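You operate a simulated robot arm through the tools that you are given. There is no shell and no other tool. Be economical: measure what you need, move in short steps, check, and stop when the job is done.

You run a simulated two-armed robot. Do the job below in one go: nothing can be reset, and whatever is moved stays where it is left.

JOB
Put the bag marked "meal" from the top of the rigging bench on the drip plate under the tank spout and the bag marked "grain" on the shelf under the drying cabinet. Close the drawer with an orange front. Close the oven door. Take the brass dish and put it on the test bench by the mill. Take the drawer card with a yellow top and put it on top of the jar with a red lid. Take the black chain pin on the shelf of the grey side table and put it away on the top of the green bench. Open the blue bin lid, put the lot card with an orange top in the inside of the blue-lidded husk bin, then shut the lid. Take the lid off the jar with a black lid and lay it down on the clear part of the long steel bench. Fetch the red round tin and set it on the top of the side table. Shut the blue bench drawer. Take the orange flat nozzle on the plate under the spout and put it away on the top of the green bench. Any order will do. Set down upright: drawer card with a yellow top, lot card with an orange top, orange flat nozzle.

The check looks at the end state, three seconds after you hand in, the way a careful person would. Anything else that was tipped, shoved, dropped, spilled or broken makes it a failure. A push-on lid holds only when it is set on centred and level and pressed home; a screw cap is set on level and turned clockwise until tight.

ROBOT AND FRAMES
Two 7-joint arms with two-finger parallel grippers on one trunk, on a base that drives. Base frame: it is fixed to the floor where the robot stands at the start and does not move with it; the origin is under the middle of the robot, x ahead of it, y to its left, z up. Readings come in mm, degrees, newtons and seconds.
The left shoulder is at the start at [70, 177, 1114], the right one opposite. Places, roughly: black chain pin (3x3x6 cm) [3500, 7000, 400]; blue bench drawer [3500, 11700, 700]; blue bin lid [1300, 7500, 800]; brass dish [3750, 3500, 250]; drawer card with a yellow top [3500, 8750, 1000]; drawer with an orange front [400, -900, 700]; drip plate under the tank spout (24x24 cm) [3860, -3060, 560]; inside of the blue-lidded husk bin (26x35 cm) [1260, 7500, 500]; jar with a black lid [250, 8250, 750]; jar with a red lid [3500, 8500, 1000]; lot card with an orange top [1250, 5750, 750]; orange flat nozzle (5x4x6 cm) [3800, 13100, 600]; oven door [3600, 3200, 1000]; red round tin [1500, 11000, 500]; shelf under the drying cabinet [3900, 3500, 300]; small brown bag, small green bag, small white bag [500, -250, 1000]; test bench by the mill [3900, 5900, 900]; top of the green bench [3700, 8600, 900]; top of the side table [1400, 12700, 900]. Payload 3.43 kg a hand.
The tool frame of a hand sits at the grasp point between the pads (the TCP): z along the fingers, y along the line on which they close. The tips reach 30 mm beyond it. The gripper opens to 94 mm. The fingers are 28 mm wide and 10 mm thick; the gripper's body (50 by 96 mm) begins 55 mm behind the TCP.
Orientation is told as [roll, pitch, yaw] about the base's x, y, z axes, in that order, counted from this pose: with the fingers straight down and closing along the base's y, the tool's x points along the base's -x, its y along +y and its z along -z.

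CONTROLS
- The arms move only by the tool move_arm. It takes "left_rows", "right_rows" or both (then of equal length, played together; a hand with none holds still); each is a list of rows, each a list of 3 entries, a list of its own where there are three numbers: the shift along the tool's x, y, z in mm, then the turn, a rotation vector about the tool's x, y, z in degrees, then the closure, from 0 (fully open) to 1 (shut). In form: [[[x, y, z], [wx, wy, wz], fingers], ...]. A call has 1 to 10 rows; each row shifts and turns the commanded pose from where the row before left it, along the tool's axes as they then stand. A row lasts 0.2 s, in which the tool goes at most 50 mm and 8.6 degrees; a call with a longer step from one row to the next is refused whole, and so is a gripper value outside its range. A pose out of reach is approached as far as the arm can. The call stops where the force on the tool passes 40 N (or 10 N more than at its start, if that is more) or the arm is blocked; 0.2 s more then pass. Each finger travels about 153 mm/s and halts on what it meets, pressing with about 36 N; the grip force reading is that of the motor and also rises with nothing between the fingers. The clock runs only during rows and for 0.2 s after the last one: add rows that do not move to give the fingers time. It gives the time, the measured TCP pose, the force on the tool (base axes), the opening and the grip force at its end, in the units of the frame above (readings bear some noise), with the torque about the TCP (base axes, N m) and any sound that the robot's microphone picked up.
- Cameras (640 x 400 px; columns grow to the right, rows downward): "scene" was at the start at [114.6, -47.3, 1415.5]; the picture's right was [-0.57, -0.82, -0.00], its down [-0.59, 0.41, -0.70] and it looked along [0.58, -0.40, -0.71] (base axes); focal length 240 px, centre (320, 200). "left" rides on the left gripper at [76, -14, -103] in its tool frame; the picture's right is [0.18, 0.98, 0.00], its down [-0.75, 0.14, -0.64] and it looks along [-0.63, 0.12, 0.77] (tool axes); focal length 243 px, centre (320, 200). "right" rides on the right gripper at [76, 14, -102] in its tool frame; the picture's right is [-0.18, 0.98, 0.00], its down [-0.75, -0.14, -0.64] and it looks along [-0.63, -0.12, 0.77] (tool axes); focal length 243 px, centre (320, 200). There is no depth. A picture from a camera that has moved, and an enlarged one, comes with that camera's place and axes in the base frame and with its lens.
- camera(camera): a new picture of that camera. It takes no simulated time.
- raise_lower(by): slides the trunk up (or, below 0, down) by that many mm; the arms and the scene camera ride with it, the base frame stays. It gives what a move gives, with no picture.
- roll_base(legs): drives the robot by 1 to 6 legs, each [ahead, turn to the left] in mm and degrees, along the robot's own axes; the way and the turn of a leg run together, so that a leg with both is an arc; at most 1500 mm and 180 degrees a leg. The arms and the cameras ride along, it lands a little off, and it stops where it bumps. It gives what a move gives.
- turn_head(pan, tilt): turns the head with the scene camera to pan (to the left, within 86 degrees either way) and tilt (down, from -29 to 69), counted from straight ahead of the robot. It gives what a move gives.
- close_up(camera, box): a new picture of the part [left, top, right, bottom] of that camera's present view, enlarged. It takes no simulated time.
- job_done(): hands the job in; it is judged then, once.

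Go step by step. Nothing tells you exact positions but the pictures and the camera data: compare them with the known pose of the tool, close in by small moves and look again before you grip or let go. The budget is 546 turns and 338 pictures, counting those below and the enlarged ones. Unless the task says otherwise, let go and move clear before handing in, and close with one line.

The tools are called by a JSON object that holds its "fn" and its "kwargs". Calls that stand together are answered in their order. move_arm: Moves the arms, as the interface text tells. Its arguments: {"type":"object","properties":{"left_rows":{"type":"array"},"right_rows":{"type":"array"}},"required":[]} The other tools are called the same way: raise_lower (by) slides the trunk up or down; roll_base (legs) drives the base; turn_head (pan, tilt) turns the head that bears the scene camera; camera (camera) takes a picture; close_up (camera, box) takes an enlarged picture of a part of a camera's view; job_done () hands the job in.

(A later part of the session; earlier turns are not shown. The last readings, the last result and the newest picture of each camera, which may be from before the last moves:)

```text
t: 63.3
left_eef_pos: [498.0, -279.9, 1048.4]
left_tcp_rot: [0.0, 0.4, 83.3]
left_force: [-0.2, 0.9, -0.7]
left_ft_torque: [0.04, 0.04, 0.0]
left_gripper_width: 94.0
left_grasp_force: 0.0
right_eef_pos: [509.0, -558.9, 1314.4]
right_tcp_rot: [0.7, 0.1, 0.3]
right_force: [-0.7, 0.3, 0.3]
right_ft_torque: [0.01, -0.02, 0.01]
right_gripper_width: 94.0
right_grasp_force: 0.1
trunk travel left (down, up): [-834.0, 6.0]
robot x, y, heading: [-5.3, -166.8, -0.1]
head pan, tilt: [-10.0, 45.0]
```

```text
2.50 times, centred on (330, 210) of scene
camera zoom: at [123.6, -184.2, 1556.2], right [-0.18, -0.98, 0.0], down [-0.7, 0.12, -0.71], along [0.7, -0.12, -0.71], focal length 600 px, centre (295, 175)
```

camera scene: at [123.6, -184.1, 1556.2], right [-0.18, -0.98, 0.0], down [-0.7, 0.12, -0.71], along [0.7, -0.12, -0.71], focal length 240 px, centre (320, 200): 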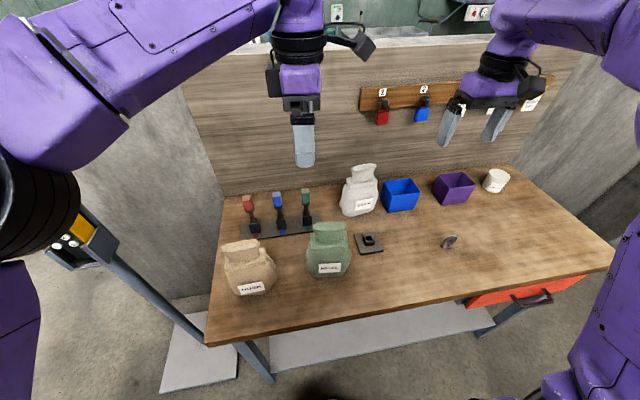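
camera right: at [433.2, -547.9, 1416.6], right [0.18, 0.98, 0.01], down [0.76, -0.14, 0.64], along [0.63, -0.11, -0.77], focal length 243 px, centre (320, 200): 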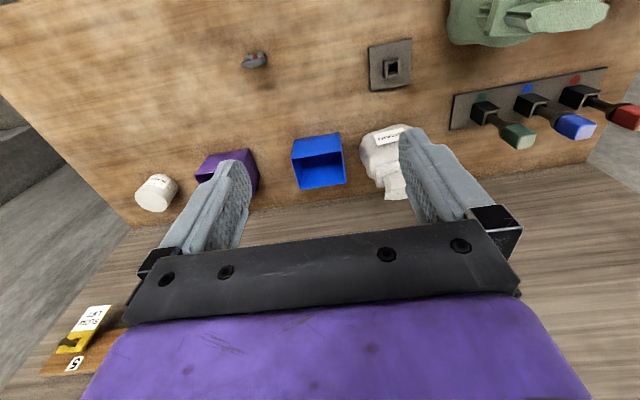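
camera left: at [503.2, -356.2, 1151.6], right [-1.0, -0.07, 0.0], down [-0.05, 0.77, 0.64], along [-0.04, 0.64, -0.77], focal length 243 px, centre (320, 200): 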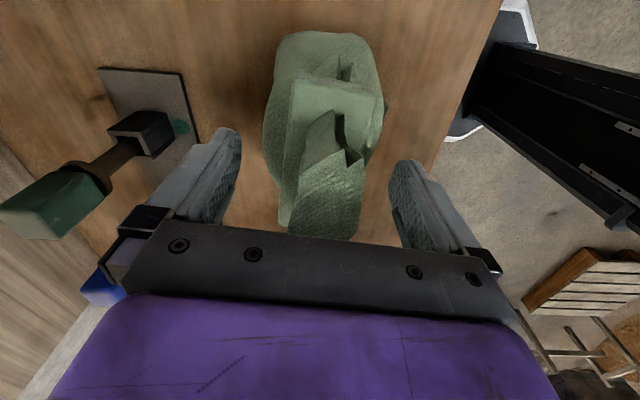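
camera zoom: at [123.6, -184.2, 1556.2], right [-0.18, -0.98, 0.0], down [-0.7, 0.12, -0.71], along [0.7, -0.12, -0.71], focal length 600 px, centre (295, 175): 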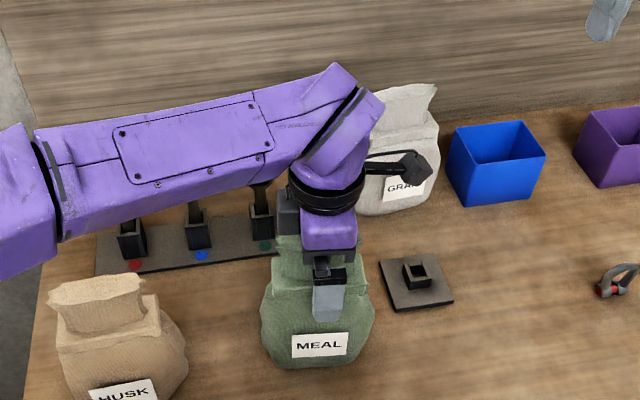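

The fingers straddle the neck. I close and lift a little.

{"fn": "move_arm", "kwargs": {"left_rows": [[[0, 0, 0], [0, 0, 0], 0.5], [[0, 0, 0], [0, 0, 0], 1], [[0, 0, 0], [0, 0, 0], 1], [[0, 0, 0], [0, 0, 0], 1]]}}

{"fn": "move_arm", "kwargs": {"left_rows": [[[0, 0, -20], [0, 0, 0], 1], [[0, 0, -20], [0, 0, 0], 1], [[0, 0, 0], [0, 0, 0], 1]]}}

{"fn": "close_up", "kwargs": {"camera": "scene", "box": [250, 130, 410, 290]}}

```text
t: 64.3
left_eef_pos: [498.1, -279.1, 1047.9]
left_tcp_rot: [-0.1, 0.3, 83.3]
left_force: [-1.7, -0.3, 0.1]
left_ft_torque: [-0.1, 0.0, -0.04]
left_gripper_width: 43.7
left_grasp_force: 35.9
right_eef_pos: [509.2, -559.3, 1314.9]
right_tcp_rot: [0.7, 0.1, 0.3]
right_force: [0.2, -0.6, 0.1]
right_ft_torque: [-0.02, -0.03, -0.02]
right_gripper_width: 93.9
right_grasp_force: 0.1
trunk travel left (down, up): [-834.0, 6.0]
robot x, y, heading: [-9.3, -169.6, -0.2]
head pan, tilt: [-10.0, 45.0]
```

```text
t: 65.1
left_eef_pos: [498.2, -278.3, 1090.6]
left_tcp_rot: [-0.1, 0.3, 83.3]
left_force: [-0.6, 0.9, 3.8]
left_ft_torque: [0.07, 0.66, 0.09]
left_gripper_width: 23.4
left_grasp_force: 36.0
right_eef_pos: [508.7, -558.2, 1314.1]
right_tcp_rot: [0.6, 0.0, 0.2]
right_force: [0.6, -0.3, -0.1]
right_ft_torque: [-0.02, 0.04, -0.03]
right_gripper_width: 94.3
right_grasp_force: 0.1
trunk travel left (down, up): [-834.0, 6.0]
robot x, y, heading: [-6.6, -171.6, 0.1]
head pan, tilt: [-10.0, 45.0]
```

```text
2.50 times, centred on (330, 210) of scene
camera zoom: at [123.1, -183.6, 1556.4], right [-0.18, -0.98, 0.0], down [-0.7, 0.12, -0.71], along [0.7, -0.12, -0.71], focal length 600 px, centre (295, 175)
```

zoom: 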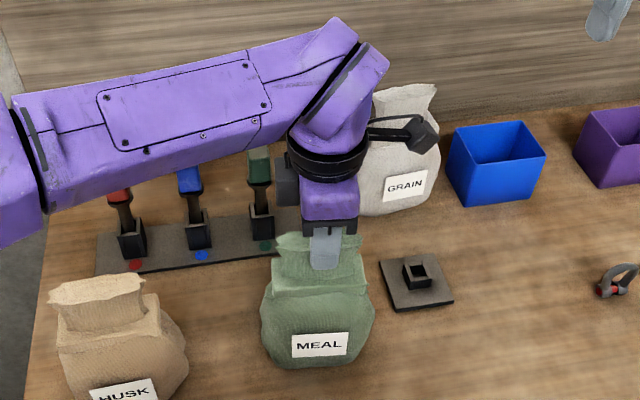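

The fingers had caught the collar and slid to the thinner tuft. I reopen a bit, lower to the neck above the collar and regrip.

{"fn": "move_arm", "kwargs": {"left_rows": [[[0, 0, 0], [0, 0, 0], 0.4], [[0, 0, 0], [0, 0, 0], 0.4], [[0, 0, 20], [0, 0, 0], 0.4], [[0, 0, 0], [0, 0, 0], 1], [[0, 0, 0], [0, 0, 0], 1], [[0, 0, 0], [0, 0, 0], 1]]}}

{"fn": "move_arm", "kwargs": {"left_rows": [[[0, 0, -10], [0, 0, 0], 1], [[0, 0, -15], [0, 0, 0], 1], [[0, 0, -15], [0, 0, 0], 1], [[0, 0, 0], [0, 0, 0], 1]]}}

{"fn": "close_up", "kwargs": {"camera": "scene", "box": [250, 130, 410, 290]}}

```text
t: 66.5
left_eef_pos: [497.3, -277.2, 1068.0]
left_tcp_rot: [-0.2, 0.3, 83.2]
left_force: [-0.2, 0.2, 4.6]
left_ft_torque: [-0.26, 0.09, 0.09]
left_gripper_width: 28.4
left_grasp_force: 36.0
right_eef_pos: [509.1, -559.2, 1315.2]
right_tcp_rot: [0.7, 0.1, 0.3]
right_force: [0.1, 0.1, 0.4]
right_ft_torque: [-0.01, -0.04, -0.03]
right_gripper_width: 93.7
right_grasp_force: 0.2
trunk travel left (down, up): [-834.0, 6.0]
robot x, y, heading: [-6.3, -169.3, -0.2]
head pan, tilt: [-10.0, 45.0]
```

```text
t: 67.5
left_eef_pos: [501.5, -279.4, 1108.2]
left_tcp_rot: [-0.1, 0.2, 83.4]
left_force: [1.6, 0.1, -10.1]
left_ft_torque: [-0.04, 0.01, 0.0]
left_gripper_width: 28.2
left_grasp_force: 36.4
right_eef_pos: [510.9, -559.2, 1311.8]
right_tcp_rot: [0.8, 0.2, 0.3]
right_force: [-0.4, -1.6, 0.6]
right_ft_torque: [-0.01, -0.02, -0.01]
right_gripper_width: 94.2
right_grasp_force: 0.0
trunk travel left (down, up): [-834.0, 6.0]
robot x, y, heading: [-0.9, -170.6, -0.3]
head pan, tilt: [-10.0, 45.0]
```

```text
2.50 times, centred on (330, 210) of scene
camera zoom: at [125.9, -184.6, 1555.9], right [-0.18, -0.98, 0.0], down [-0.7, 0.12, -0.71], along [0.69, -0.12, -0.71], focal length 600 px, centre (295, 175)
```

zoom: 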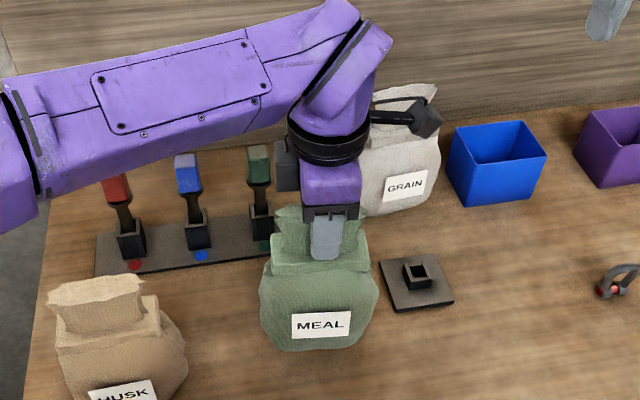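

The meal bag is lifted (about 1 kg). I raise it and swing it left, then shall fetch the grain bag with the right hand.

{"fn": "move_arm", "kwargs": {"left_rows": [[[0, 0, -45], [0, 0, 0], 1], [[0, 0, -45], [0, 0, 0], 1], [[0, 0, -45], [0, 0, 0], 1], [[-35, 10, -15], [0, 0, 0], 1], [[-35, 10, 0], [0, 0, 0], 1], [[-35, 10, 0], [0, 0, 0], 1], [[-35, 10, 0], [0, 0, 0], 1], [[-35, 10, 0], [0, 0, 0], 1], [[-35, 10, 0], [0, 0, 0], 1], [[0, 0, 0], [0, 0, 0], 1]]}}

{"fn": "camera", "kwargs": {"camera": "scene"}}

```text
t: 69.7
left_eef_pos: [465.2, -63.5, 1255.8]
left_tcp_rot: [0.0, 0.4, 83.1]
left_force: [-0.3, -0.9, -9.5]
left_ft_torque: [-0.04, 0.03, 0.04]
left_gripper_width: 28.4
left_grasp_force: 35.9
right_eef_pos: [510.3, -560.5, 1312.9]
right_tcp_rot: [0.8, 0.2, 0.3]
right_force: [0.8, -0.3, -1.2]
right_ft_torque: [0.04, -0.01, -0.01]
right_gripper_width: 94.0
right_grasp_force: 0.0
trunk travel left (down, up): [-834.0, 6.0]
robot x, y, heading: [-2.6, -165.8, -0.0]
head pan, tilt: [-10.0, 45.0]
```

```text
301 pictures are left
camera scene: at [124.8, -185.8, 1556.0], right [-0.18, -0.98, 0.0], down [-0.7, 0.12, -0.71], along [0.7, -0.12, -0.71], focal length 240 px, centre (320, 200)
```

scene: 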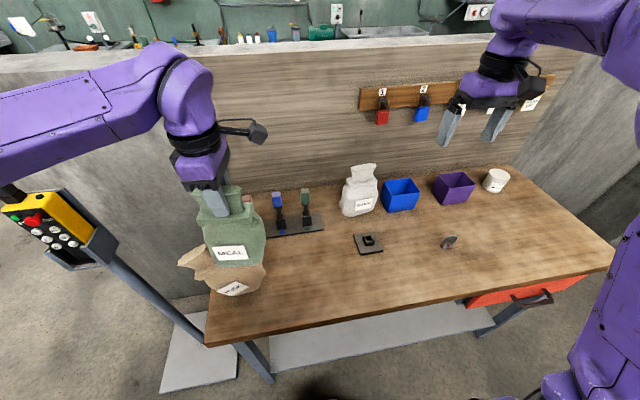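

I turn the right hand for the white tuft, lift the left a little more and move the robot closer to the bench.

{"fn": "move_arm", "kwargs": {"left_rows": [[[0, 0, -20], [0, 0, 0], 1], [[0, 0, -20], [0, 0, 0], 1], [[0, 0, -20], [0, 0, 0], 1], [[0, 0, 0], [0, 0, 0], 1], [[0, 0, 0], [0, 0, 0], 1], [[0, 0, 0], [0, 0, 0], 1], [[0, 0, 0], [0, 0, 0], 1], [[0, 0, 0], [0, 0, 0], 1], [[0, 0, 0], [0, 0, 0], 1]], "right_rows": [[[0, 0, 0], [0, 0, 8.6], 0], [[0, 0, 0], [0, 0, 8.6], 0], [[0, 0, 0], [0, 0, 8.6], 0], [[0, 0, 0], [0, 0, 8.6], 0], [[0, 0, 0], [0, 0, 8.6], 0], [[0, 0, 0], [0, 0, 8.6], 0], [[0, 0, 0], [0, 0, 8.6], 0], [[0, 0, 0], [0, 0, 8.6], 0], [[0, 0, 0], [0, 0, 8.6], 0]]}}

{"fn": "roll_base", "kwargs": {"legs": [[110, 0]]}}

{"fn": "camera", "kwargs": {"camera": "right"}}

{"fn": "camera", "kwargs": {"camera": "scene"}}

```text
t: 71.7
left_eef_pos: [466.1, -59.4, 1316.3]
left_tcp_rot: [0.0, 0.4, 83.3]
left_force: [-0.4, 0.5, -9.5]
left_ft_torque: [-0.03, 0.01, -0.01]
left_gripper_width: 28.3
left_grasp_force: 36.5
right_eef_pos: [510.2, -560.0, 1314.1]
right_tcp_rot: [0.0, 0.6, -77.2]
right_force: [-0.8, -0.2, 0.3]
right_ft_torque: [0.05, 0.02, -0.01]
right_gripper_width: 94.1
right_grasp_force: 0.0
trunk travel left (down, up): [-834.0, 6.0]
robot x, y, heading: [-5.9, -170.3, -0.0]
head pan, tilt: [-10.0, 45.0]
```

```text
t: 72.9
left_eef_pos: [573.1, -60.5, 1317.2]
left_tcp_rot: [-0.2, 0.3, 83.4]
left_force: [-1.6, 0.3, -9.3]
left_ft_torque: [-0.04, -0.01, -0.03]
left_gripper_width: 28.2
left_grasp_force: 35.4
right_eef_pos: [617.9, -559.0, 1315.7]
right_tcp_rot: [0.1, 0.6, -77.1]
right_force: [-0.2, -0.1, 0.2]
right_ft_torque: [-0.01, -0.01, 0.01]
right_gripper_width: 93.8
right_grasp_force: 0.1
trunk travel left (down, up): [-834.0, 6.0]
robot x, y, heading: [104.9, -166.8, -0.1]
head pan, tilt: [-10.0, 45.0]
```

```text
300 pictures are left
camera right: at [614.0, -483.8, 1418.8], right [1.0, 0.04, 0.0], down [0.03, -0.77, 0.63], along [0.03, -0.63, -0.77], focal length 243 px, centre (320, 200)
```

right: 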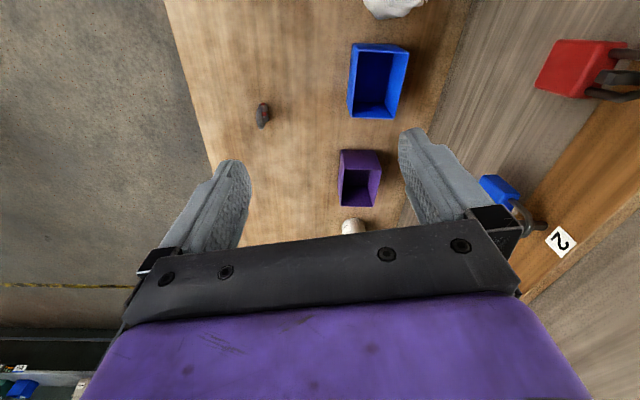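

```text
299 pictures are left
camera scene: at [231.4, -183.7, 1556.6], right [-0.17, -0.98, 0.0], down [-0.69, 0.12, -0.71], along [0.7, -0.12, -0.71], focal length 240 px, centre (320, 200)
```

scene: 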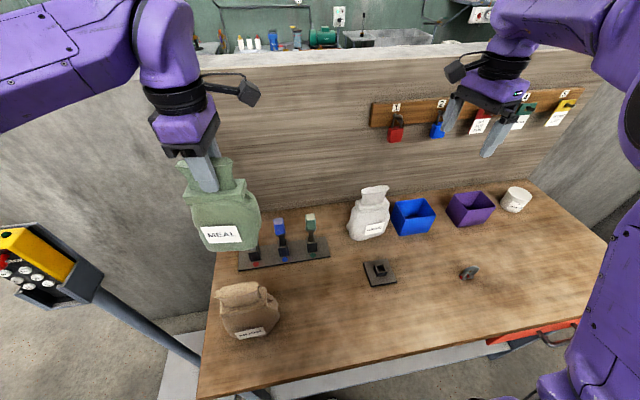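

I bring the right hand above the white tuft at about [720, -436].

{"fn": "move_arm", "kwargs": {"right_rows": [[[24, 32, 0], [0, 0, 0], 0], [[24, 32, 0], [0, 0, 0], 0], [[24, 32, 0], [0, 0, 0], 0], [[24, 32, 0], [0, 0, 0], 0], [[0, 0, 40], [0, 0, 0], 0], [[0, 0, 40], [0, 0, 0], 0], [[0, 0, 0], [0, 0, 0], 0]]}}

{"fn": "camera", "kwargs": {"camera": "right"}}

{"fn": "camera", "kwargs": {"camera": "scene"}}

```text
t: 74.5
left_eef_pos: [577.9, -60.7, 1316.0]
left_tcp_rot: [0.0, 0.2, 83.3]
left_force: [0.6, 0.0, -9.2]
left_ft_torque: [-0.02, 0.02, 0.0]
left_gripper_width: 28.8
left_grasp_force: 35.9
right_eef_pos: [723.9, -434.0, 1233.8]
right_tcp_rot: [-0.1, 0.6, -77.2]
right_force: [-1.0, 0.5, 0.1]
right_ft_torque: [0.02, 0.0, 0.01]
right_gripper_width: 94.0
right_grasp_force: 0.1
trunk travel left (down, up): [-834.0, 6.0]
robot x, y, heading: [106.5, -170.5, -0.3]
head pan, tilt: [-10.0, 45.0]
```

```text
298 pictures are left
camera right: at [720.6, -358.5, 1336.1], right [1.0, 0.04, 0.0], down [0.03, -0.77, 0.63], along [0.02, -0.63, -0.77], focal length 243 px, centre (320, 200)
```

right: 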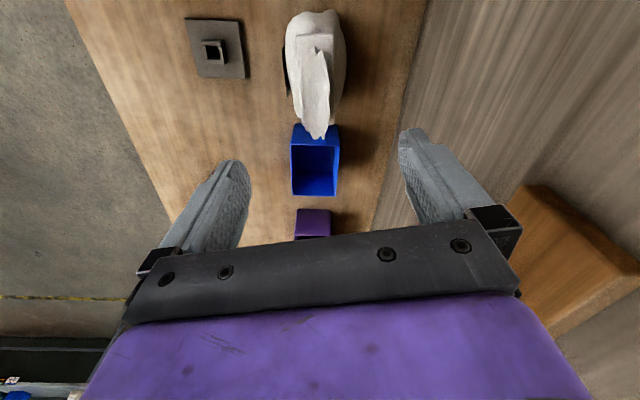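

```text
297 pictures are left
camera scene: at [236.5, -183.2, 1556.0], right [-0.17, -0.98, 0.0], down [-0.7, 0.12, -0.71], along [0.7, -0.12, -0.71], focal length 240 px, centre (320, 200)
```

scene: 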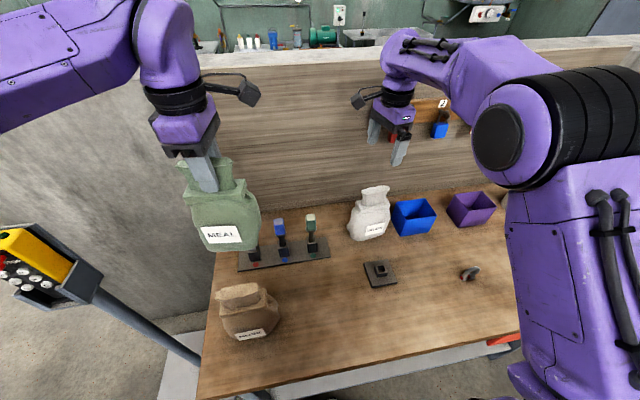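

The hand is nearly centred on the white tuft. I descend to the neck height that worked before and grip.

{"fn": "move_arm", "kwargs": {"right_rows": [[[-5, -4, 40], [0, 0, 0], 0], [[0, 0, 45], [0, 0, 0], 0], [[0, 0, 45], [0, 0, 0], 0], [[0, 0, 36], [0, 0, 0], 0], [[0, 0, 0], [0, 0, 0], 0.3], [[0, 0, 0], [0, 0, 0], 1], [[0, 0, 0], [0, 0, 0], 1], [[0, 0, 0], [0, 0, 0], 1], [[0, 0, 0], [0, 0, 0], 1]]}}

{"fn": "close_up", "kwargs": {"camera": "scene", "box": [320, 120, 450, 260]}}

```text
t: 76.5
left_eef_pos: [575.9, -59.7, 1316.3]
left_tcp_rot: [0.0, 0.2, 83.2]
left_force: [-0.1, 0.8, -9.6]
left_ft_torque: [-0.05, 0.02, 0.04]
left_gripper_width: 28.5
left_grasp_force: 35.9
right_eef_pos: [720.7, -439.3, 1068.1]
right_tcp_rot: [-0.1, 0.7, -77.1]
right_force: [-1.9, 1.1, 0.5]
right_ft_torque: [0.08, 0.1, -0.03]
right_gripper_width: 28.2
right_grasp_force: 36.4
trunk travel left (down, up): [-834.0, 6.0]
robot x, y, heading: [110.8, -170.9, 0.1]
head pan, tilt: [-10.0, 45.0]
```

```text
2.86 times, centred on (385, 190) of scene
camera zoom: at [236.2, -183.4, 1556.0], right [-0.17, -0.98, 0.0], down [-0.7, 0.12, -0.71], along [0.7, -0.12, -0.71], focal length 686 px, centre (134, 229)
```

zoom: 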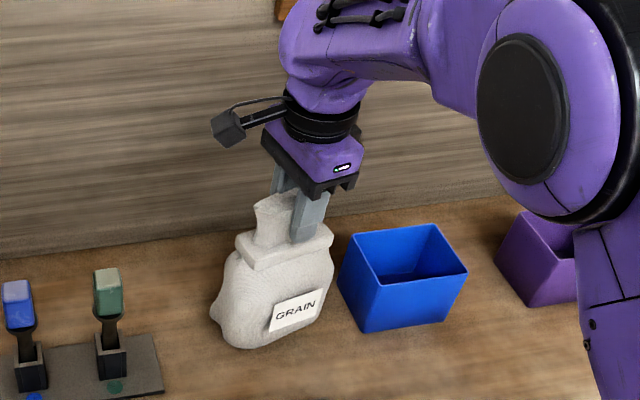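

Gripped at the neck, 28 mm as with the other bag. I lift it.

{"fn": "move_arm", "kwargs": {"right_rows": [[[0, 0, -15], [0, 0, 0], 1], [[0, 0, -40], [0, 0, 0], 1], [[0, 0, -45], [0, 0, 0], 1], [[0, 0, -45], [0, 0, 0], 1], [[0, 0, -45], [0, 0, 0], 1], [[0, 0, -45], [0, 0, 0], 1], [[0, 0, 0], [0, 0, 0], 1]]}}

{"fn": "camera", "kwargs": {"camera": "scene"}}

```text
t: 78.1
left_eef_pos: [579.5, -60.4, 1314.9]
left_tcp_rot: [0.1, 0.2, 83.2]
left_force: [0.6, -0.4, -9.8]
left_ft_torque: [0.0, 0.0, -0.02]
left_gripper_width: 28.4
left_grasp_force: 36.4
right_eef_pos: [724.2, -446.0, 1300.8]
right_tcp_rot: [-0.1, 0.8, -77.0]
right_force: [0.2, 0.1, -9.2]
right_ft_torque: [-0.09, 0.02, 0.01]
right_gripper_width: 28.3
right_grasp_force: 36.2
trunk travel left (down, up): [-834.0, 6.0]
robot x, y, heading: [108.6, -166.5, -0.1]
head pan, tilt: [-10.0, 45.0]
```

```text
295 pictures are left
camera scene: at [238.7, -184.9, 1555.7], right [-0.17, -0.98, 0.0], down [-0.7, 0.12, -0.7], along [0.69, -0.12, -0.71], focal length 240 px, centre (320, 200)
```

scene: 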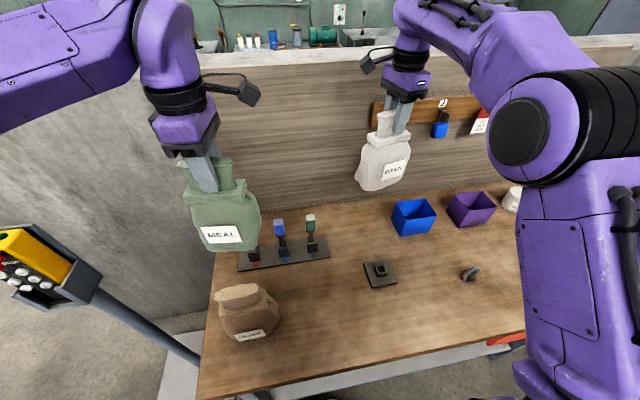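

Both bags are in hand. I back away from the bench and survey for a way to the tank side.

{"fn": "roll_base", "kwargs": {"legs": [[-800, 0]]}}

{"fn": "turn_head", "kwargs": {"pan": -50, "tilt": 10}}

{"fn": "camera", "kwargs": {"camera": "scene"}}

{"fn": "turn_head", "kwargs": {"pan": 50, "tilt": 10}}

{"fn": "camera", "kwargs": {"camera": "scene"}}

{"fn": "turn_head", "kwargs": {"pan": 0, "tilt": 15}}

{"fn": "camera", "kwargs": {"camera": "scene"}}

```text
t: 82.4
left_eef_pos: [-221.0, -60.3, 1314.8]
left_tcp_rot: [0.1, 0.2, 83.0]
left_force: [0.1, 0.1, -10.1]
left_ft_torque: [-0.06, -0.01, -0.01]
left_gripper_width: 28.2
left_grasp_force: 35.8
right_eef_pos: [-77.8, -444.3, 1300.2]
right_tcp_rot: [-0.2, 0.7, -77.3]
right_force: [1.1, -0.7, -9.6]
right_ft_torque: [-0.07, -0.02, 0.02]
right_gripper_width: 28.0
right_grasp_force: 36.3
trunk travel left (down, up): [-834.0, 6.0]
robot x, y, heading: [-695.7, -165.1, -0.4]
head pan, tilt: [-10.0, 45.0]
```

```text
t: 83.4
left_eef_pos: [-221.8, -60.2, 1315.5]
left_tcp_rot: [0.2, 0.2, 82.9]
left_force: [0.4, -0.8, -9.8]
left_ft_torque: [-0.04, -0.01, 0.01]
left_gripper_width: 28.5
left_grasp_force: 36.2
right_eef_pos: [-80.1, -444.4, 1301.5]
right_tcp_rot: [-0.1, 0.7, -77.2]
right_force: [-0.6, 1.6, -10.1]
right_ft_torque: [-0.05, -0.01, 0.01]
right_gripper_width: 28.2
right_grasp_force: 36.0
trunk travel left (down, up): [-834.0, 6.0]
robot x, y, heading: [-696.1, -165.6, -0.2]
head pan, tilt: [-50.0, 10.0]
```

```text
294 pictures are left
camera scene: at [-583.4, -239.3, 1610.7], right [-0.77, -0.64, 0.0], down [-0.11, 0.13, -0.98], along [0.63, -0.76, -0.18], focal length 240 px, centre (320, 200)
```

scene: 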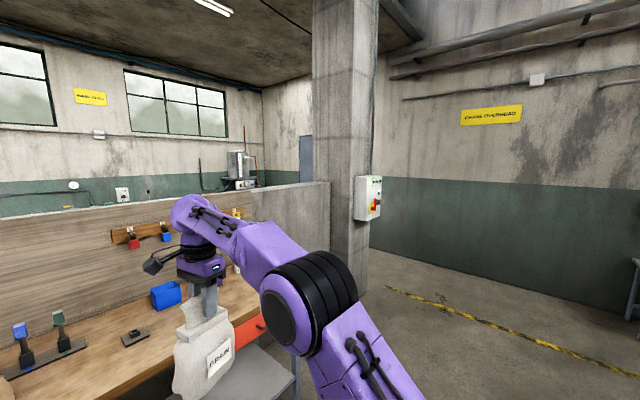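

```text
t: 85.2
left_eef_pos: [-221.9, -60.4, 1315.6]
left_tcp_rot: [0.0, 0.2, 83.0]
left_force: [-0.8, 1.0, -9.8]
left_ft_torque: [-0.04, 0.02, -0.01]
left_gripper_width: 28.5
left_grasp_force: 36.1
right_eef_pos: [-79.1, -443.9, 1300.6]
right_tcp_rot: [-0.1, 0.6, -77.3]
right_force: [-0.8, -0.2, -10.0]
right_ft_torque: [-0.06, -0.03, 0.03]
right_gripper_width: 28.5
right_grasp_force: 35.7
trunk travel left (down, up): [-834.0, 6.0]
robot x, y, heading: [-693.1, -164.7, -0.4]
head pan, tilt: [50.0, 10.0]
```

```text
293 pictures are left
camera scene: at [-582.9, -97.0, 1610.9], right [0.76, -0.65, 0.0], down [-0.11, -0.13, -0.98], along [0.64, 0.75, -0.17], focal length 240 px, centre (320, 200)
```

scene: 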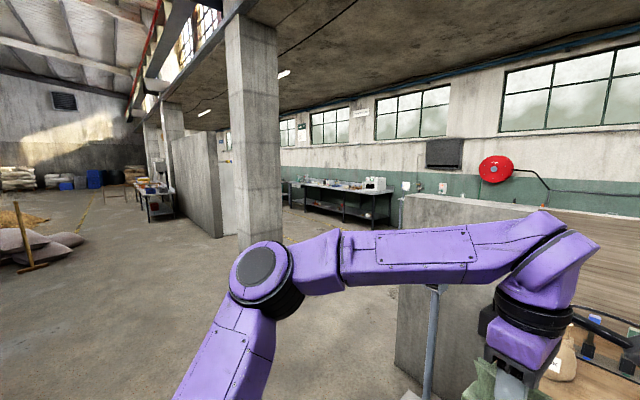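

```text
t: 86.4
left_eef_pos: [-222.9, -59.2, 1315.1]
left_tcp_rot: [0.1, 0.2, 83.1]
left_force: [-0.5, 0.3, -10.7]
left_ft_torque: [-0.03, -0.01, 0.01]
left_gripper_width: 28.4
left_grasp_force: 36.2
right_eef_pos: [-78.9, -444.9, 1301.4]
right_tcp_rot: [-0.1, 0.7, -77.2]
right_force: [0.1, -0.1, -9.6]
right_ft_torque: [-0.08, -0.02, -0.02]
right_gripper_width: 28.3
right_grasp_force: 35.9
trunk travel left (down, up): [-834.0, 6.0]
robot x, y, heading: [-694.9, -166.1, -0.2]
head pan, tilt: [0.0, 15.0]
```

```text
292 pictures are left
camera scene: at [-549.7, -168.3, 1602.6], right [0.0, -1.0, 0.0], down [-0.26, 0.0, -0.97], along [0.97, 0.0, -0.26], focal length 240 px, centre (320, 200)
```

scene: 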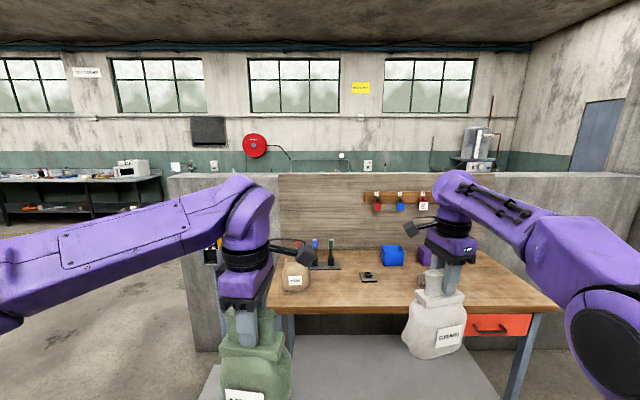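

The way to the tank leads around the pillar at about (900, -2700), between it and the right-hand wall (y about -4400). I drive to that side and look again.

{"fn": "roll_base", "kwargs": {"legs": [[0, -90], [1500, 0], [1500, 0], [430, 0], [0, 90]]}}

{"fn": "turn_head", "kwargs": {"pan": 0, "tilt": 15}}

{"fn": "camera", "kwargs": {"camera": "scene"}}

```text
t: 105.8
left_eef_pos: [-656.9, -3796.3, 1314.8]
left_tcp_rot: [-0.2, 0.1, -8.3]
left_force: [0.5, -0.9, -9.8]
left_ft_torque: [0.02, 0.05, 0.02]
left_gripper_width: 28.4
left_grasp_force: 35.7
right_eef_pos: [-1045.4, -3925.4, 1302.5]
right_tcp_rot: [-1.0, 0.8, -168.4]
right_force: [-2.6, 17.8, -2.5]
right_ft_torque: [-2.24, 0.02, -0.38]
right_gripper_width: 28.5
right_grasp_force: 36.5
trunk travel left (down, up): [-834.0, 6.0]
robot x, y, heading: [-753.4, -3326.6, -92.0]
head pan, tilt: [0.0, 15.0]
stopped in leg 4: the force on the tool passed its limit (the readings are from after the stop); the commanded pose is now the measured one
```

```text
t: 106.4
left_eef_pos: [-658.4, -3796.0, 1317.1]
left_tcp_rot: [-0.3, 0.0, -8.3]
left_force: [-0.3, -0.6, -9.6]
left_ft_torque: [0.0, 0.02, -0.01]
left_gripper_width: 28.2
left_grasp_force: 35.7
right_eef_pos: [-1044.3, -3924.2, 1301.5]
right_tcp_rot: [-0.9, 0.7, -168.3]
right_force: [-2.3, 19.1, -2.0]
right_ft_torque: [-2.55, -0.08, -0.41]
right_gripper_width: 28.4
right_grasp_force: 35.8
trunk travel left (down, up): [-834.0, 6.0]
robot x, y, heading: [-752.1, -3327.8, -91.9]
head pan, tilt: [0.0, 15.0]
```

```text
291 pictures are left
camera scene: at [-760.0, -3465.8, 1603.6], right [-1.0, 0.03, 0.0], down [0.01, 0.25, -0.97], along [-0.03, -0.97, -0.25], focal length 240 px, centre (320, 200)
```

scene: 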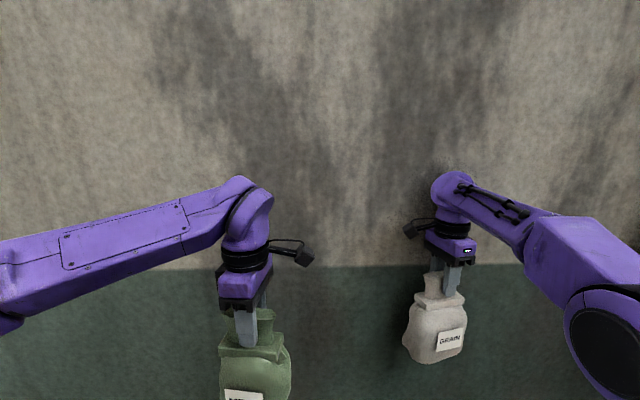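

The grain bag gently touched the wall, which stands at about y = -4000. I back off and turn to face +x.

{"fn": "roll_base", "kwargs": {"legs": [[-300, 0], [0, 91]]}}

{"fn": "camera", "kwargs": {"camera": "scene"}}

```text
t: 112.3
left_eef_pos: [-268.4, -2931.5, 1312.5]
left_tcp_rot: [0.1, 0.0, 82.3]
left_force: [0.4, 0.3, -9.6]
left_ft_torque: [-0.04, 0.02, -0.02]
left_gripper_width: 28.4
left_grasp_force: 36.1
right_eef_pos: [-135.4, -3317.3, 1297.3]
right_tcp_rot: [-1.3, 0.9, -77.8]
right_force: [-0.7, 0.0, -10.8]
right_ft_torque: [-0.03, 0.0, 0.02]
right_gripper_width: 28.6
right_grasp_force: 36.1
trunk travel left (down, up): [-834.0, 6.0]
robot x, y, heading: [-743.8, -3030.8, -0.9]
head pan, tilt: [0.0, 15.0]
```

```text
290 pictures are left
camera scene: at [-598.4, -3036.9, 1602.6], right [-0.02, -1.0, 0.0], down [-0.26, 0.01, -0.97], along [0.97, -0.02, -0.26], focal length 240 px, centre (320, 200)
```

scene: 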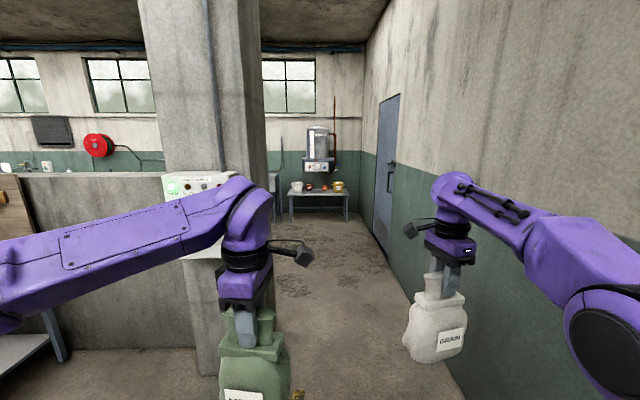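

The tank with its spout is straight ahead. I shift right to clear the pillar, then drive down the passage and look again.

{"fn": "roll_base", "kwargs": {"legs": [[0, -13], [770, 0], [0, 14], [1500, 0], [1200, 0]]}}

{"fn": "turn_head", "kwargs": {"pan": 0, "tilt": 30}}

{"fn": "camera", "kwargs": {"camera": "scene"}}

```text
t: 130.8
left_eef_pos: [3174.8, -3183.5, 1312.9]
left_tcp_rot: [-0.1, -0.1, 81.4]
left_force: [-0.4, 1.0, -10.1]
left_ft_torque: [-0.07, 0.05, 0.01]
left_gripper_width: 28.6
left_grasp_force: 35.8
right_eef_pos: [3300.9, -3572.2, 1299.1]
right_tcp_rot: [-1.2, 0.9, -78.7]
right_force: [-0.4, -0.1, -9.6]
right_ft_torque: [-0.05, -0.05, -0.01]
right_gripper_width: 28.4
right_grasp_force: 36.0
trunk travel left (down, up): [-834.0, 6.0]
robot x, y, heading: [2696.2, -3275.8, -2.3]
head pan, tilt: [0.0, 15.0]
```

```text
t: 131.6
left_eef_pos: [3175.4, -3184.0, 1312.1]
left_tcp_rot: [0.0, -0.1, 81.3]
left_force: [1.7, -0.4, -10.0]
left_ft_torque: [-0.05, 0.02, -0.01]
left_gripper_width: 28.7
left_grasp_force: 36.4
right_eef_pos: [3301.8, -3572.1, 1297.1]
right_tcp_rot: [-1.3, 0.9, -78.7]
right_force: [0.8, 0.0, -10.7]
right_ft_torque: [-0.03, -0.05, -0.02]
right_gripper_width: 28.2
right_grasp_force: 36.3
trunk travel left (down, up): [-834.0, 6.0]
robot x, y, heading: [2696.8, -3276.5, -1.9]
head pan, tilt: [0.0, 30.0]
```

```text
289 pictures are left
camera scene: at [2840.4, -3283.4, 1578.5], right [-0.04, -1.0, 0.0], down [-0.5, 0.02, -0.87], along [0.86, -0.03, -0.5], focal length 240 px, centre (320, 200)
```

scene: 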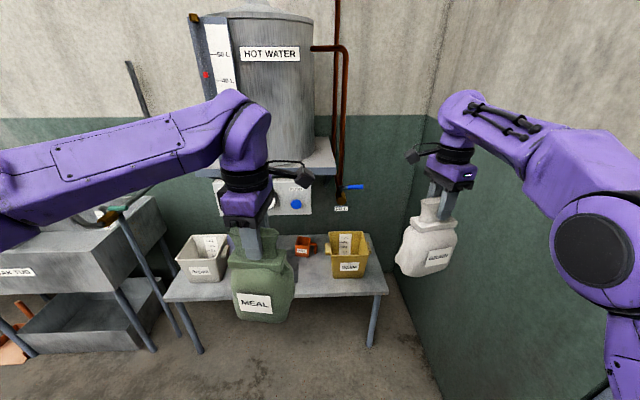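

The drip plate is likely hidden behind the meal bag. I swing the left hand aside to see it.

{"fn": "move_arm", "kwargs": {"left_rows": [[[-40, 0, 0], [0, 0, 0], 1], [[-40, 0, 0], [0, 0, 0], 1], [[-40, 0, 0], [0, 0, 0], 1], [[-40, 0, 0], [0, 0, 0], 1], [[-40, 0, 0], [0, 0, 0], 1], [[-30, 0, 0], [0, 0, 0], 1]]}}

{"fn": "camera", "kwargs": {"camera": "scene"}}

{"fn": "close_up", "kwargs": {"camera": "scene", "box": [150, 150, 410, 320]}}

```text
t: 133.0
left_eef_pos: [3208.8, -2955.5, 1312.0]
left_tcp_rot: [0.2, 0.1, 81.4]
left_force: [-1.1, -0.4, -9.5]
left_ft_torque: [-0.04, 0.01, 0.03]
left_gripper_width: 28.0
left_grasp_force: 36.4
right_eef_pos: [3302.9, -3571.6, 1298.0]
right_tcp_rot: [-1.3, 0.8, -78.6]
right_force: [-0.1, -0.1, -9.5]
right_ft_torque: [-0.04, -0.05, -0.01]
right_gripper_width: 28.2
right_grasp_force: 36.3
trunk travel left (down, up): [-834.0, 6.0]
robot x, y, heading: [2699.0, -3275.3, -2.2]
head pan, tilt: [0.0, 30.0]
```

```text
288 pictures are left
camera scene: at [2840.4, -3281.3, 1578.4], right [-0.04, -1.0, 0.0], down [-0.5, 0.02, -0.86], along [0.86, -0.03, -0.5], focal length 240 px, centre (320, 200)
```

scene: 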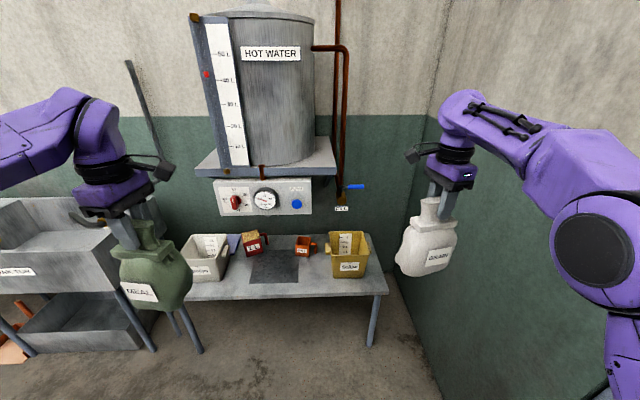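

```text
2.35 times, centred on (280, 235) of scene
camera zoom: at [2840.4, -3281.3, 1578.4], right [-0.04, -1.0, 0.0], down [-0.5, 0.02, -0.86], along [0.86, -0.03, -0.5], focal length 565 px, centre (414, 118)
```

zoom: 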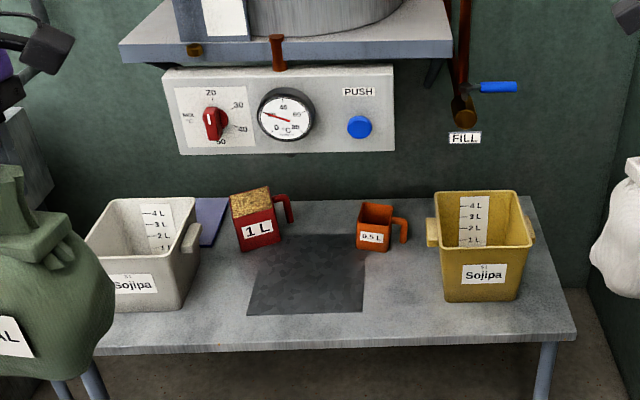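

The drip plate's centre is at [3851, -3056, 560], under the spout (z about 1100). I pull the right hand in, then line the robot up so that the left hand comes in over the plate.

{"fn": "move_arm", "kwargs": {"right_rows": [[[0, -40, 0], [0, 0, 0], 1], [[0, -40, 0], [0, 0, 0], 1], [[0, -40, 0], [0, 0, 0], 1], [[0, -40, 0], [0, 0, 0], 1], [[0, -40, 0], [0, 0, 0], 1], [[0, 0, 0], [0, 0, 0], 1]], "left_rows": [[[40, 0, 0], [0, 0, 0], 1], [[40, 0, 0], [0, 0, 0], 1], [[30, 0, 0], [0, 0, 0], 1], [[0, 0, 0], [0, 0, 0], 1], [[0, 0, 0], [0, 0, 0], 1], [[0, 0, 0], [0, 0, 0], 1]]}}

{"fn": "roll_base", "kwargs": {"legs": [[0, 16], [370, 0], [0, -14]]}}

{"fn": "camera", "kwargs": {"camera": "scene"}}

```text
t: 134.4
left_eef_pos: [3194.2, -3068.2, 1312.6]
left_tcp_rot: [0.1, 0.0, 81.4]
left_force: [0.9, 0.1, -10.2]
left_ft_torque: [-0.05, 0.04, 0.02]
left_gripper_width: 28.4
left_grasp_force: 36.1
right_eef_pos: [3110.1, -3618.8, 1299.7]
right_tcp_rot: [-0.9, 2.0, -78.6]
right_force: [0.9, -0.2, -10.6]
right_ft_torque: [-0.07, -0.03, 0.01]
right_gripper_width: 28.7
right_grasp_force: 36.0
right hand out of reach, approached as far as the arm can: row 5
trunk travel left (down, up): [-834.0, 6.0]
robot x, y, heading: [2695.1, -3276.6, -2.1]
head pan, tilt: [0.0, 30.0]
```

```text
t: 138.6
left_eef_pos: [3549.2, -2955.2, 1312.3]
left_tcp_rot: [0.0, 0.1, 83.4]
left_force: [-0.1, 0.5, -9.8]
left_ft_torque: [-0.01, -0.02, -0.03]
left_gripper_width: 28.2
left_grasp_force: 36.1
right_eef_pos: [3485.6, -3510.5, 1300.1]
right_tcp_rot: [-1.2, 1.8, -76.7]
right_force: [0.7, 0.2, -9.7]
right_ft_torque: [-0.05, -0.02, 0.0]
right_gripper_width: 28.3
right_grasp_force: 35.6
trunk travel left (down, up): [-834.0, 6.0]
robot x, y, heading: [3061.2, -3187.5, 0.1]
head pan, tilt: [0.0, 30.0]
```

```text
286 pictures are left
camera scene: at [3203.4, -3185.5, 1578.3], right [0.0, -1.0, 0.0], down [-0.5, 0.0, -0.86], along [0.86, 0.0, -0.5], focal length 240 px, centre (320, 200)
```

scene: 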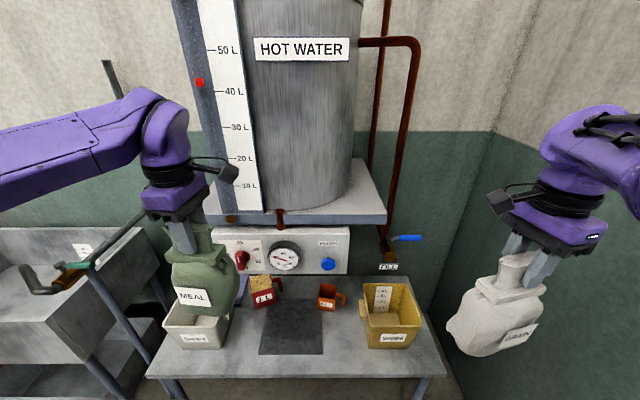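

Shelf edge of the tank sits at about x 3787, z 1150, so there is room for the wrist below it. I shift the left hand to the plate's line and lower the trunk.

{"fn": "move_arm", "kwargs": {"left_rows": [[[35, 0, 0], [0, 0, 0], 1], [[35, 0, 0], [0, 0, 0], 1], [[30, 0, 0], [0, 0, 0], 1]]}}

{"fn": "raise_lower", "kwargs": {"by": -300}}

{"fn": "roll_base", "kwargs": {"legs": [[140, 0]]}}

{"fn": "camera", "kwargs": {"camera": "scene"}}

{"fn": "camera", "kwargs": {"camera": "left"}}

```text
t: 139.4
left_eef_pos: [3535.8, -3058.4, 1312.7]
left_tcp_rot: [0.1, 0.0, 83.4]
left_force: [0.1, -0.7, -9.5]
left_ft_torque: [-0.04, 0.01, 0.0]
left_gripper_width: 28.2
left_grasp_force: 35.7
right_eef_pos: [3483.1, -3514.8, 1299.7]
right_tcp_rot: [-1.1, 2.1, -76.9]
right_force: [-0.1, 0.0, -9.5]
right_ft_torque: [-0.08, -0.07, 0.01]
right_gripper_width: 28.4
right_grasp_force: 36.0
trunk travel left (down, up): [-834.0, 6.0]
robot x, y, heading: [3059.2, -3189.4, -0.1]
head pan, tilt: [0.0, 30.0]
```

```text
t: 142.4
left_eef_pos: [3536.0, -3055.7, 1014.4]
left_tcp_rot: [0.1, -0.1, 83.4]
left_force: [-0.3, 0.8, -9.7]
left_ft_torque: [-0.05, -0.02, -0.01]
left_gripper_width: 28.7
left_grasp_force: 36.2
right_eef_pos: [3483.1, -3512.3, 999.8]
right_tcp_rot: [-1.0, 2.0, -76.9]
right_force: [-0.2, 0.4, -9.4]
right_ft_torque: [-0.07, -0.03, -0.01]
right_gripper_width: 28.3
right_grasp_force: 35.8
trunk travel left (down, up): [-534.0, 306.0]
robot x, y, heading: [3059.2, -3187.7, -0.4]
head pan, tilt: [0.0, 30.0]
```

```text
t: 143.7
left_eef_pos: [3675.6, -3056.1, 1013.4]
left_tcp_rot: [0.1, 0.0, 83.3]
left_force: [-0.2, 0.5, -10.4]
left_ft_torque: [-0.03, 0.02, -0.04]
left_gripper_width: 28.6
left_grasp_force: 36.3
right_eef_pos: [3622.6, -3513.1, 1000.2]
right_tcp_rot: [-1.1, 2.0, -76.8]
right_force: [-0.7, -0.3, -9.6]
right_ft_torque: [-0.05, -0.01, -0.01]
right_gripper_width: 28.5
right_grasp_force: 35.6
trunk travel left (down, up): [-534.0, 306.0]
robot x, y, heading: [3201.7, -3194.6, -0.2]
head pan, tilt: [0.0, 30.0]
```

```text
285 pictures are left
camera scene: at [3341.2, -3188.0, 1278.5], right [0.0, -1.0, 0.0], down [-0.5, 0.0, -0.86], along [0.86, 0.0, -0.5], focal length 240 px, centre (320, 200)
```

scene: 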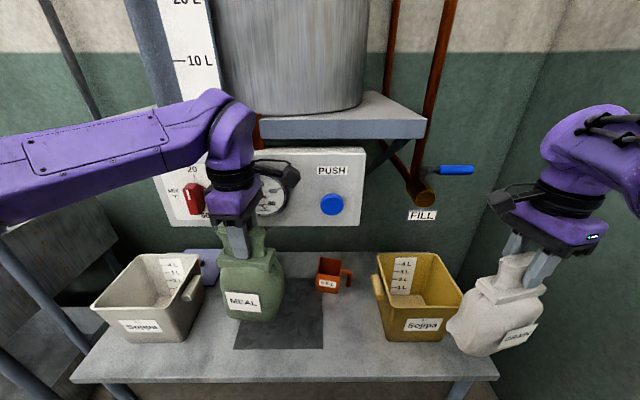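

```text
284 pictures are left
camera left: at [3680.5, -3134.2, 1116.3], right [-1.0, -0.07, 0.0], down [-0.05, 0.76, 0.64], along [-0.04, 0.64, -0.77], focal length 243 px, centre (320, 200)
```

left: 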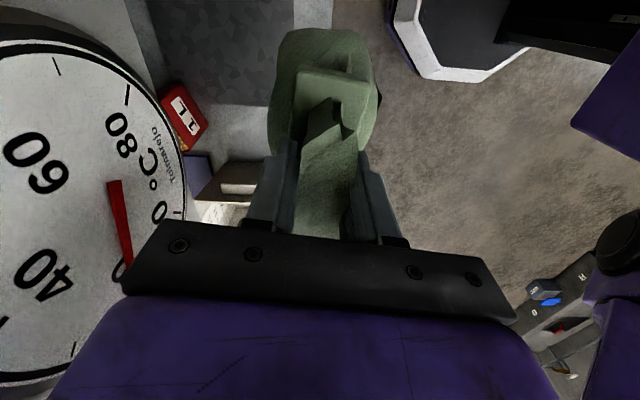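

The gauge panel hangs at x about 3745, z 985 to 1150, right over the front of the plate, so a vertical hand will not fit there. I back off, turn the bag by 90° and set it on the front of the table to regrip it from the front with a flat hand.

{"fn": "roll_base", "kwargs": {"legs": [[-120, 0]]}}

{"fn": "move_arm", "kwargs": {"left_rows": [[[0, 0, 0], [0, 0, 8.5], 1], [[0, 0, 0], [0, 0, 8.5], 1], [[0, 0, 0], [0, 0, 8.5], 1], [[0, 0, 0], [0, 0, 8.5], 1], [[0, 0, 0], [0, 0, 8.5], 1], [[0, 0, 0], [0, 0, 8.5], 1], [[0, 0, 0], [0, 0, 8.5], 1], [[0, 0, 0], [0, 0, 8.5], 1], [[0, 0, 0], [0, 0, 8.5], 1], [[0, 0, 0], [0, 0, 8.5], 1]]}}

{"fn": "camera", "kwargs": {"camera": "scene"}}

{"fn": "camera", "kwargs": {"camera": "left"}}

```text
t: 144.9
left_eef_pos: [3552.9, -3055.5, 1011.3]
left_tcp_rot: [0.0, -0.1, 83.6]
left_force: [-1.0, 0.3, -9.8]
left_ft_torque: [-0.02, 0.0, 0.02]
left_gripper_width: 28.2
left_grasp_force: 36.3
right_eef_pos: [3501.6, -3512.6, 999.1]
right_tcp_rot: [-1.1, 2.1, -76.7]
right_force: [0.1, -0.1, -10.5]
right_ft_torque: [-0.07, -0.01, 0.0]
right_gripper_width: 28.3
right_grasp_force: 35.9
trunk travel left (down, up): [-534.0, 306.0]
robot x, y, heading: [3076.4, -3185.1, 0.0]
head pan, tilt: [0.0, 30.0]
```

```text
t: 147.2
left_eef_pos: [3552.5, -3054.6, 1012.4]
left_tcp_rot: [0.1, 0.2, -1.7]
left_force: [0.3, 0.3, -8.7]
left_ft_torque: [0.01, 0.06, -0.03]
left_gripper_width: 28.4
left_grasp_force: 36.1
right_eef_pos: [3501.1, -3512.0, 1000.0]
right_tcp_rot: [-1.2, 2.1, -76.7]
right_force: [0.0, -0.3, -10.7]
right_ft_torque: [-0.06, -0.04, 0.01]
right_gripper_width: 28.4
right_grasp_force: 36.2
trunk travel left (down, up): [-534.0, 306.0]
robot x, y, heading: [3078.3, -3185.6, -0.2]
head pan, tilt: [0.0, 30.0]
```

```text
283 pictures are left
camera scene: at [3219.0, -3187.3, 1278.5], right [0.0, -1.0, 0.0], down [-0.5, 0.0, -0.86], along [0.86, 0.0, -0.5], focal length 240 px, centre (320, 200)
```

scene: 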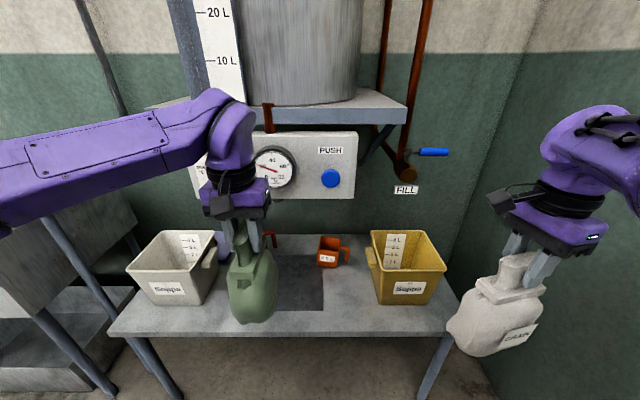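

```text
282 pictures are left
camera left: at [3475.9, -3067.2, 1116.5], right [-0.16, 0.99, 0.0], down [0.76, 0.12, 0.64], along [0.63, 0.1, -0.77], focal length 243 px, centre (320, 200)
```

left: 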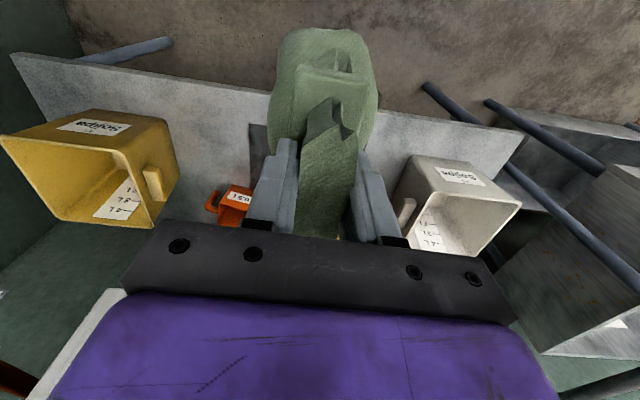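

The vertical hand is about 245 mm tall above the TCP, so setting down at x about 3690 just fits. I lower the hand first, then go forward.

{"fn": "move_arm", "kwargs": {"left_rows": [[[0, 0, 45], [0, 0, 0], 1], [[0, 0, 45], [0, 0, 0], 1], [[0, 0, 45], [0, 0, 0], 1], [[0, 0, 45], [0, 0, 0], 1], [[0, 0, 30], [0, 0, 0], 1], [[0, 0, 0], [0, 0, 0], 1]]}}

{"fn": "move_arm", "kwargs": {"left_rows": [[[-35, 0, 0], [0, 0, 0], 1], [[-35, 0, 0], [0, 0, 0], 1], [[-35, 0, 0], [0, 0, 0], 1], [[-33, 0, 0], [0, 0, 0], 1], [[0, 0, 0], [0, 0, 0], 1]]}}

{"fn": "camera", "kwargs": {"camera": "scene"}}

```text
t: 148.6
left_eef_pos: [3550.9, -3056.4, 804.7]
left_tcp_rot: [0.1, 0.1, -1.5]
left_force: [0.7, 0.5, -9.4]
left_ft_torque: [0.04, 0.06, -0.05]
left_gripper_width: 28.4
left_grasp_force: 36.8
right_eef_pos: [3501.6, -3512.0, 999.1]
right_tcp_rot: [-1.1, 2.1, -76.7]
right_force: [-0.8, -0.1, -9.4]
right_ft_torque: [-0.07, -0.01, -0.02]
right_gripper_width: 28.5
right_grasp_force: 36.0
trunk travel left (down, up): [-534.0, 306.0]
robot x, y, heading: [3079.9, -3183.8, -0.0]
head pan, tilt: [0.0, 30.0]
```

```text
t: 149.8
left_eef_pos: [3688.5, -3058.4, 803.8]
left_tcp_rot: [0.0, 0.2, -1.5]
left_force: [-0.8, 0.0, -10.2]
left_ft_torque: [0.0, 0.05, -0.02]
left_gripper_width: 28.4
left_grasp_force: 36.0
right_eef_pos: [3501.4, -3511.4, 999.9]
right_tcp_rot: [-1.1, 2.1, -76.6]
right_force: [-0.1, 0.6, -9.4]
right_ft_torque: [-0.03, -0.03, -0.02]
right_gripper_width: 28.5
right_grasp_force: 35.4
trunk travel left (down, up): [-534.0, 306.0]
robot x, y, heading: [3076.2, -3186.1, 0.2]
head pan, tilt: [0.0, 30.0]
```

```text
281 pictures are left
camera scene: at [3218.5, -3187.0, 1278.6], right [0.0, -1.0, 0.0], down [-0.5, 0.0, -0.87], along [0.87, 0.0, -0.5], focal length 240 px, centre (320, 200)
```

scene: 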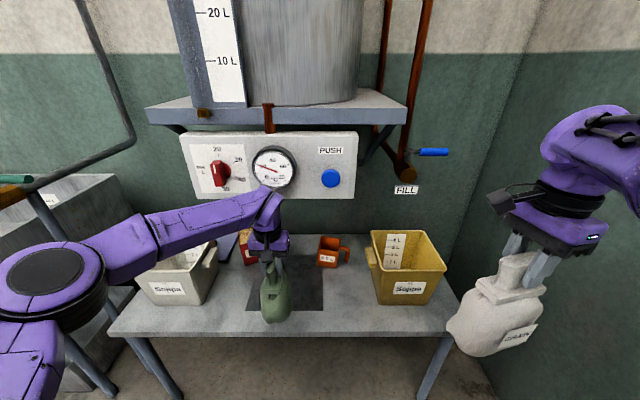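

All clear. I lower the bag to the table until it touches.

{"fn": "move_arm", "kwargs": {"left_rows": [[[0, 0, 20], [0, 0, 0], 1], [[0, 0, 12], [0, 0, 0], 1], [[0, 0, 8], [0, 0, 0], 1], [[0, 0, 6], [0, 0, 0], 1], [[0, 0, 6], [0, 0, 0], 1], [[0, 0, 6], [0, 0, 0], 1], [[0, 0, 5], [0, 0, 0], 1], [[0, 0, 5], [0, 0, 0], 1]]}}

{"fn": "close_up", "kwargs": {"camera": "scene", "box": [200, 170, 360, 350]}}

```text
t: 151.3
left_eef_pos: [3690.2, -3059.7, 753.6]
left_tcp_rot: [-0.3, -0.7, -1.2]
left_force: [-9.1, 3.4, 25.7]
left_ft_torque: [0.41, 0.66, 0.03]
left_gripper_width: 28.5
left_grasp_force: 36.4
right_eef_pos: [3498.0, -3511.8, 1001.5]
right_tcp_rot: [-0.9, 2.4, -76.6]
right_force: [0.2, 0.5, -10.3]
right_ft_torque: [-0.09, -0.03, -0.01]
right_gripper_width: 28.3
right_grasp_force: 36.3
trunk travel left (down, up): [-534.0, 306.0]
robot x, y, heading: [3078.7, -3186.3, -0.2]
head pan, tilt: [0.0, 30.0]
stopped in row 7 (left hand): the force on the tool passed its limit (the readings are from after the stop); the commanded pose is now the measured one
```

```text
2.22 times, centred on (280, 260) of scene
camera zoom: at [3214.1, -3187.7, 1279.4], right [0.0, -1.0, 0.0], down [-0.5, 0.0, -0.87], along [0.87, 0.0, -0.5], focal length 534 px, centre (409, 67)
```

zoom: 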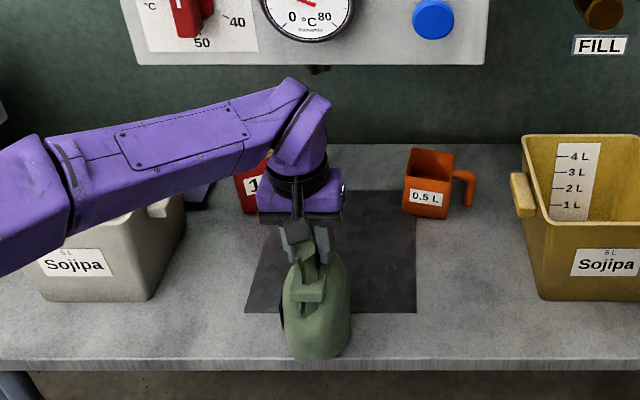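

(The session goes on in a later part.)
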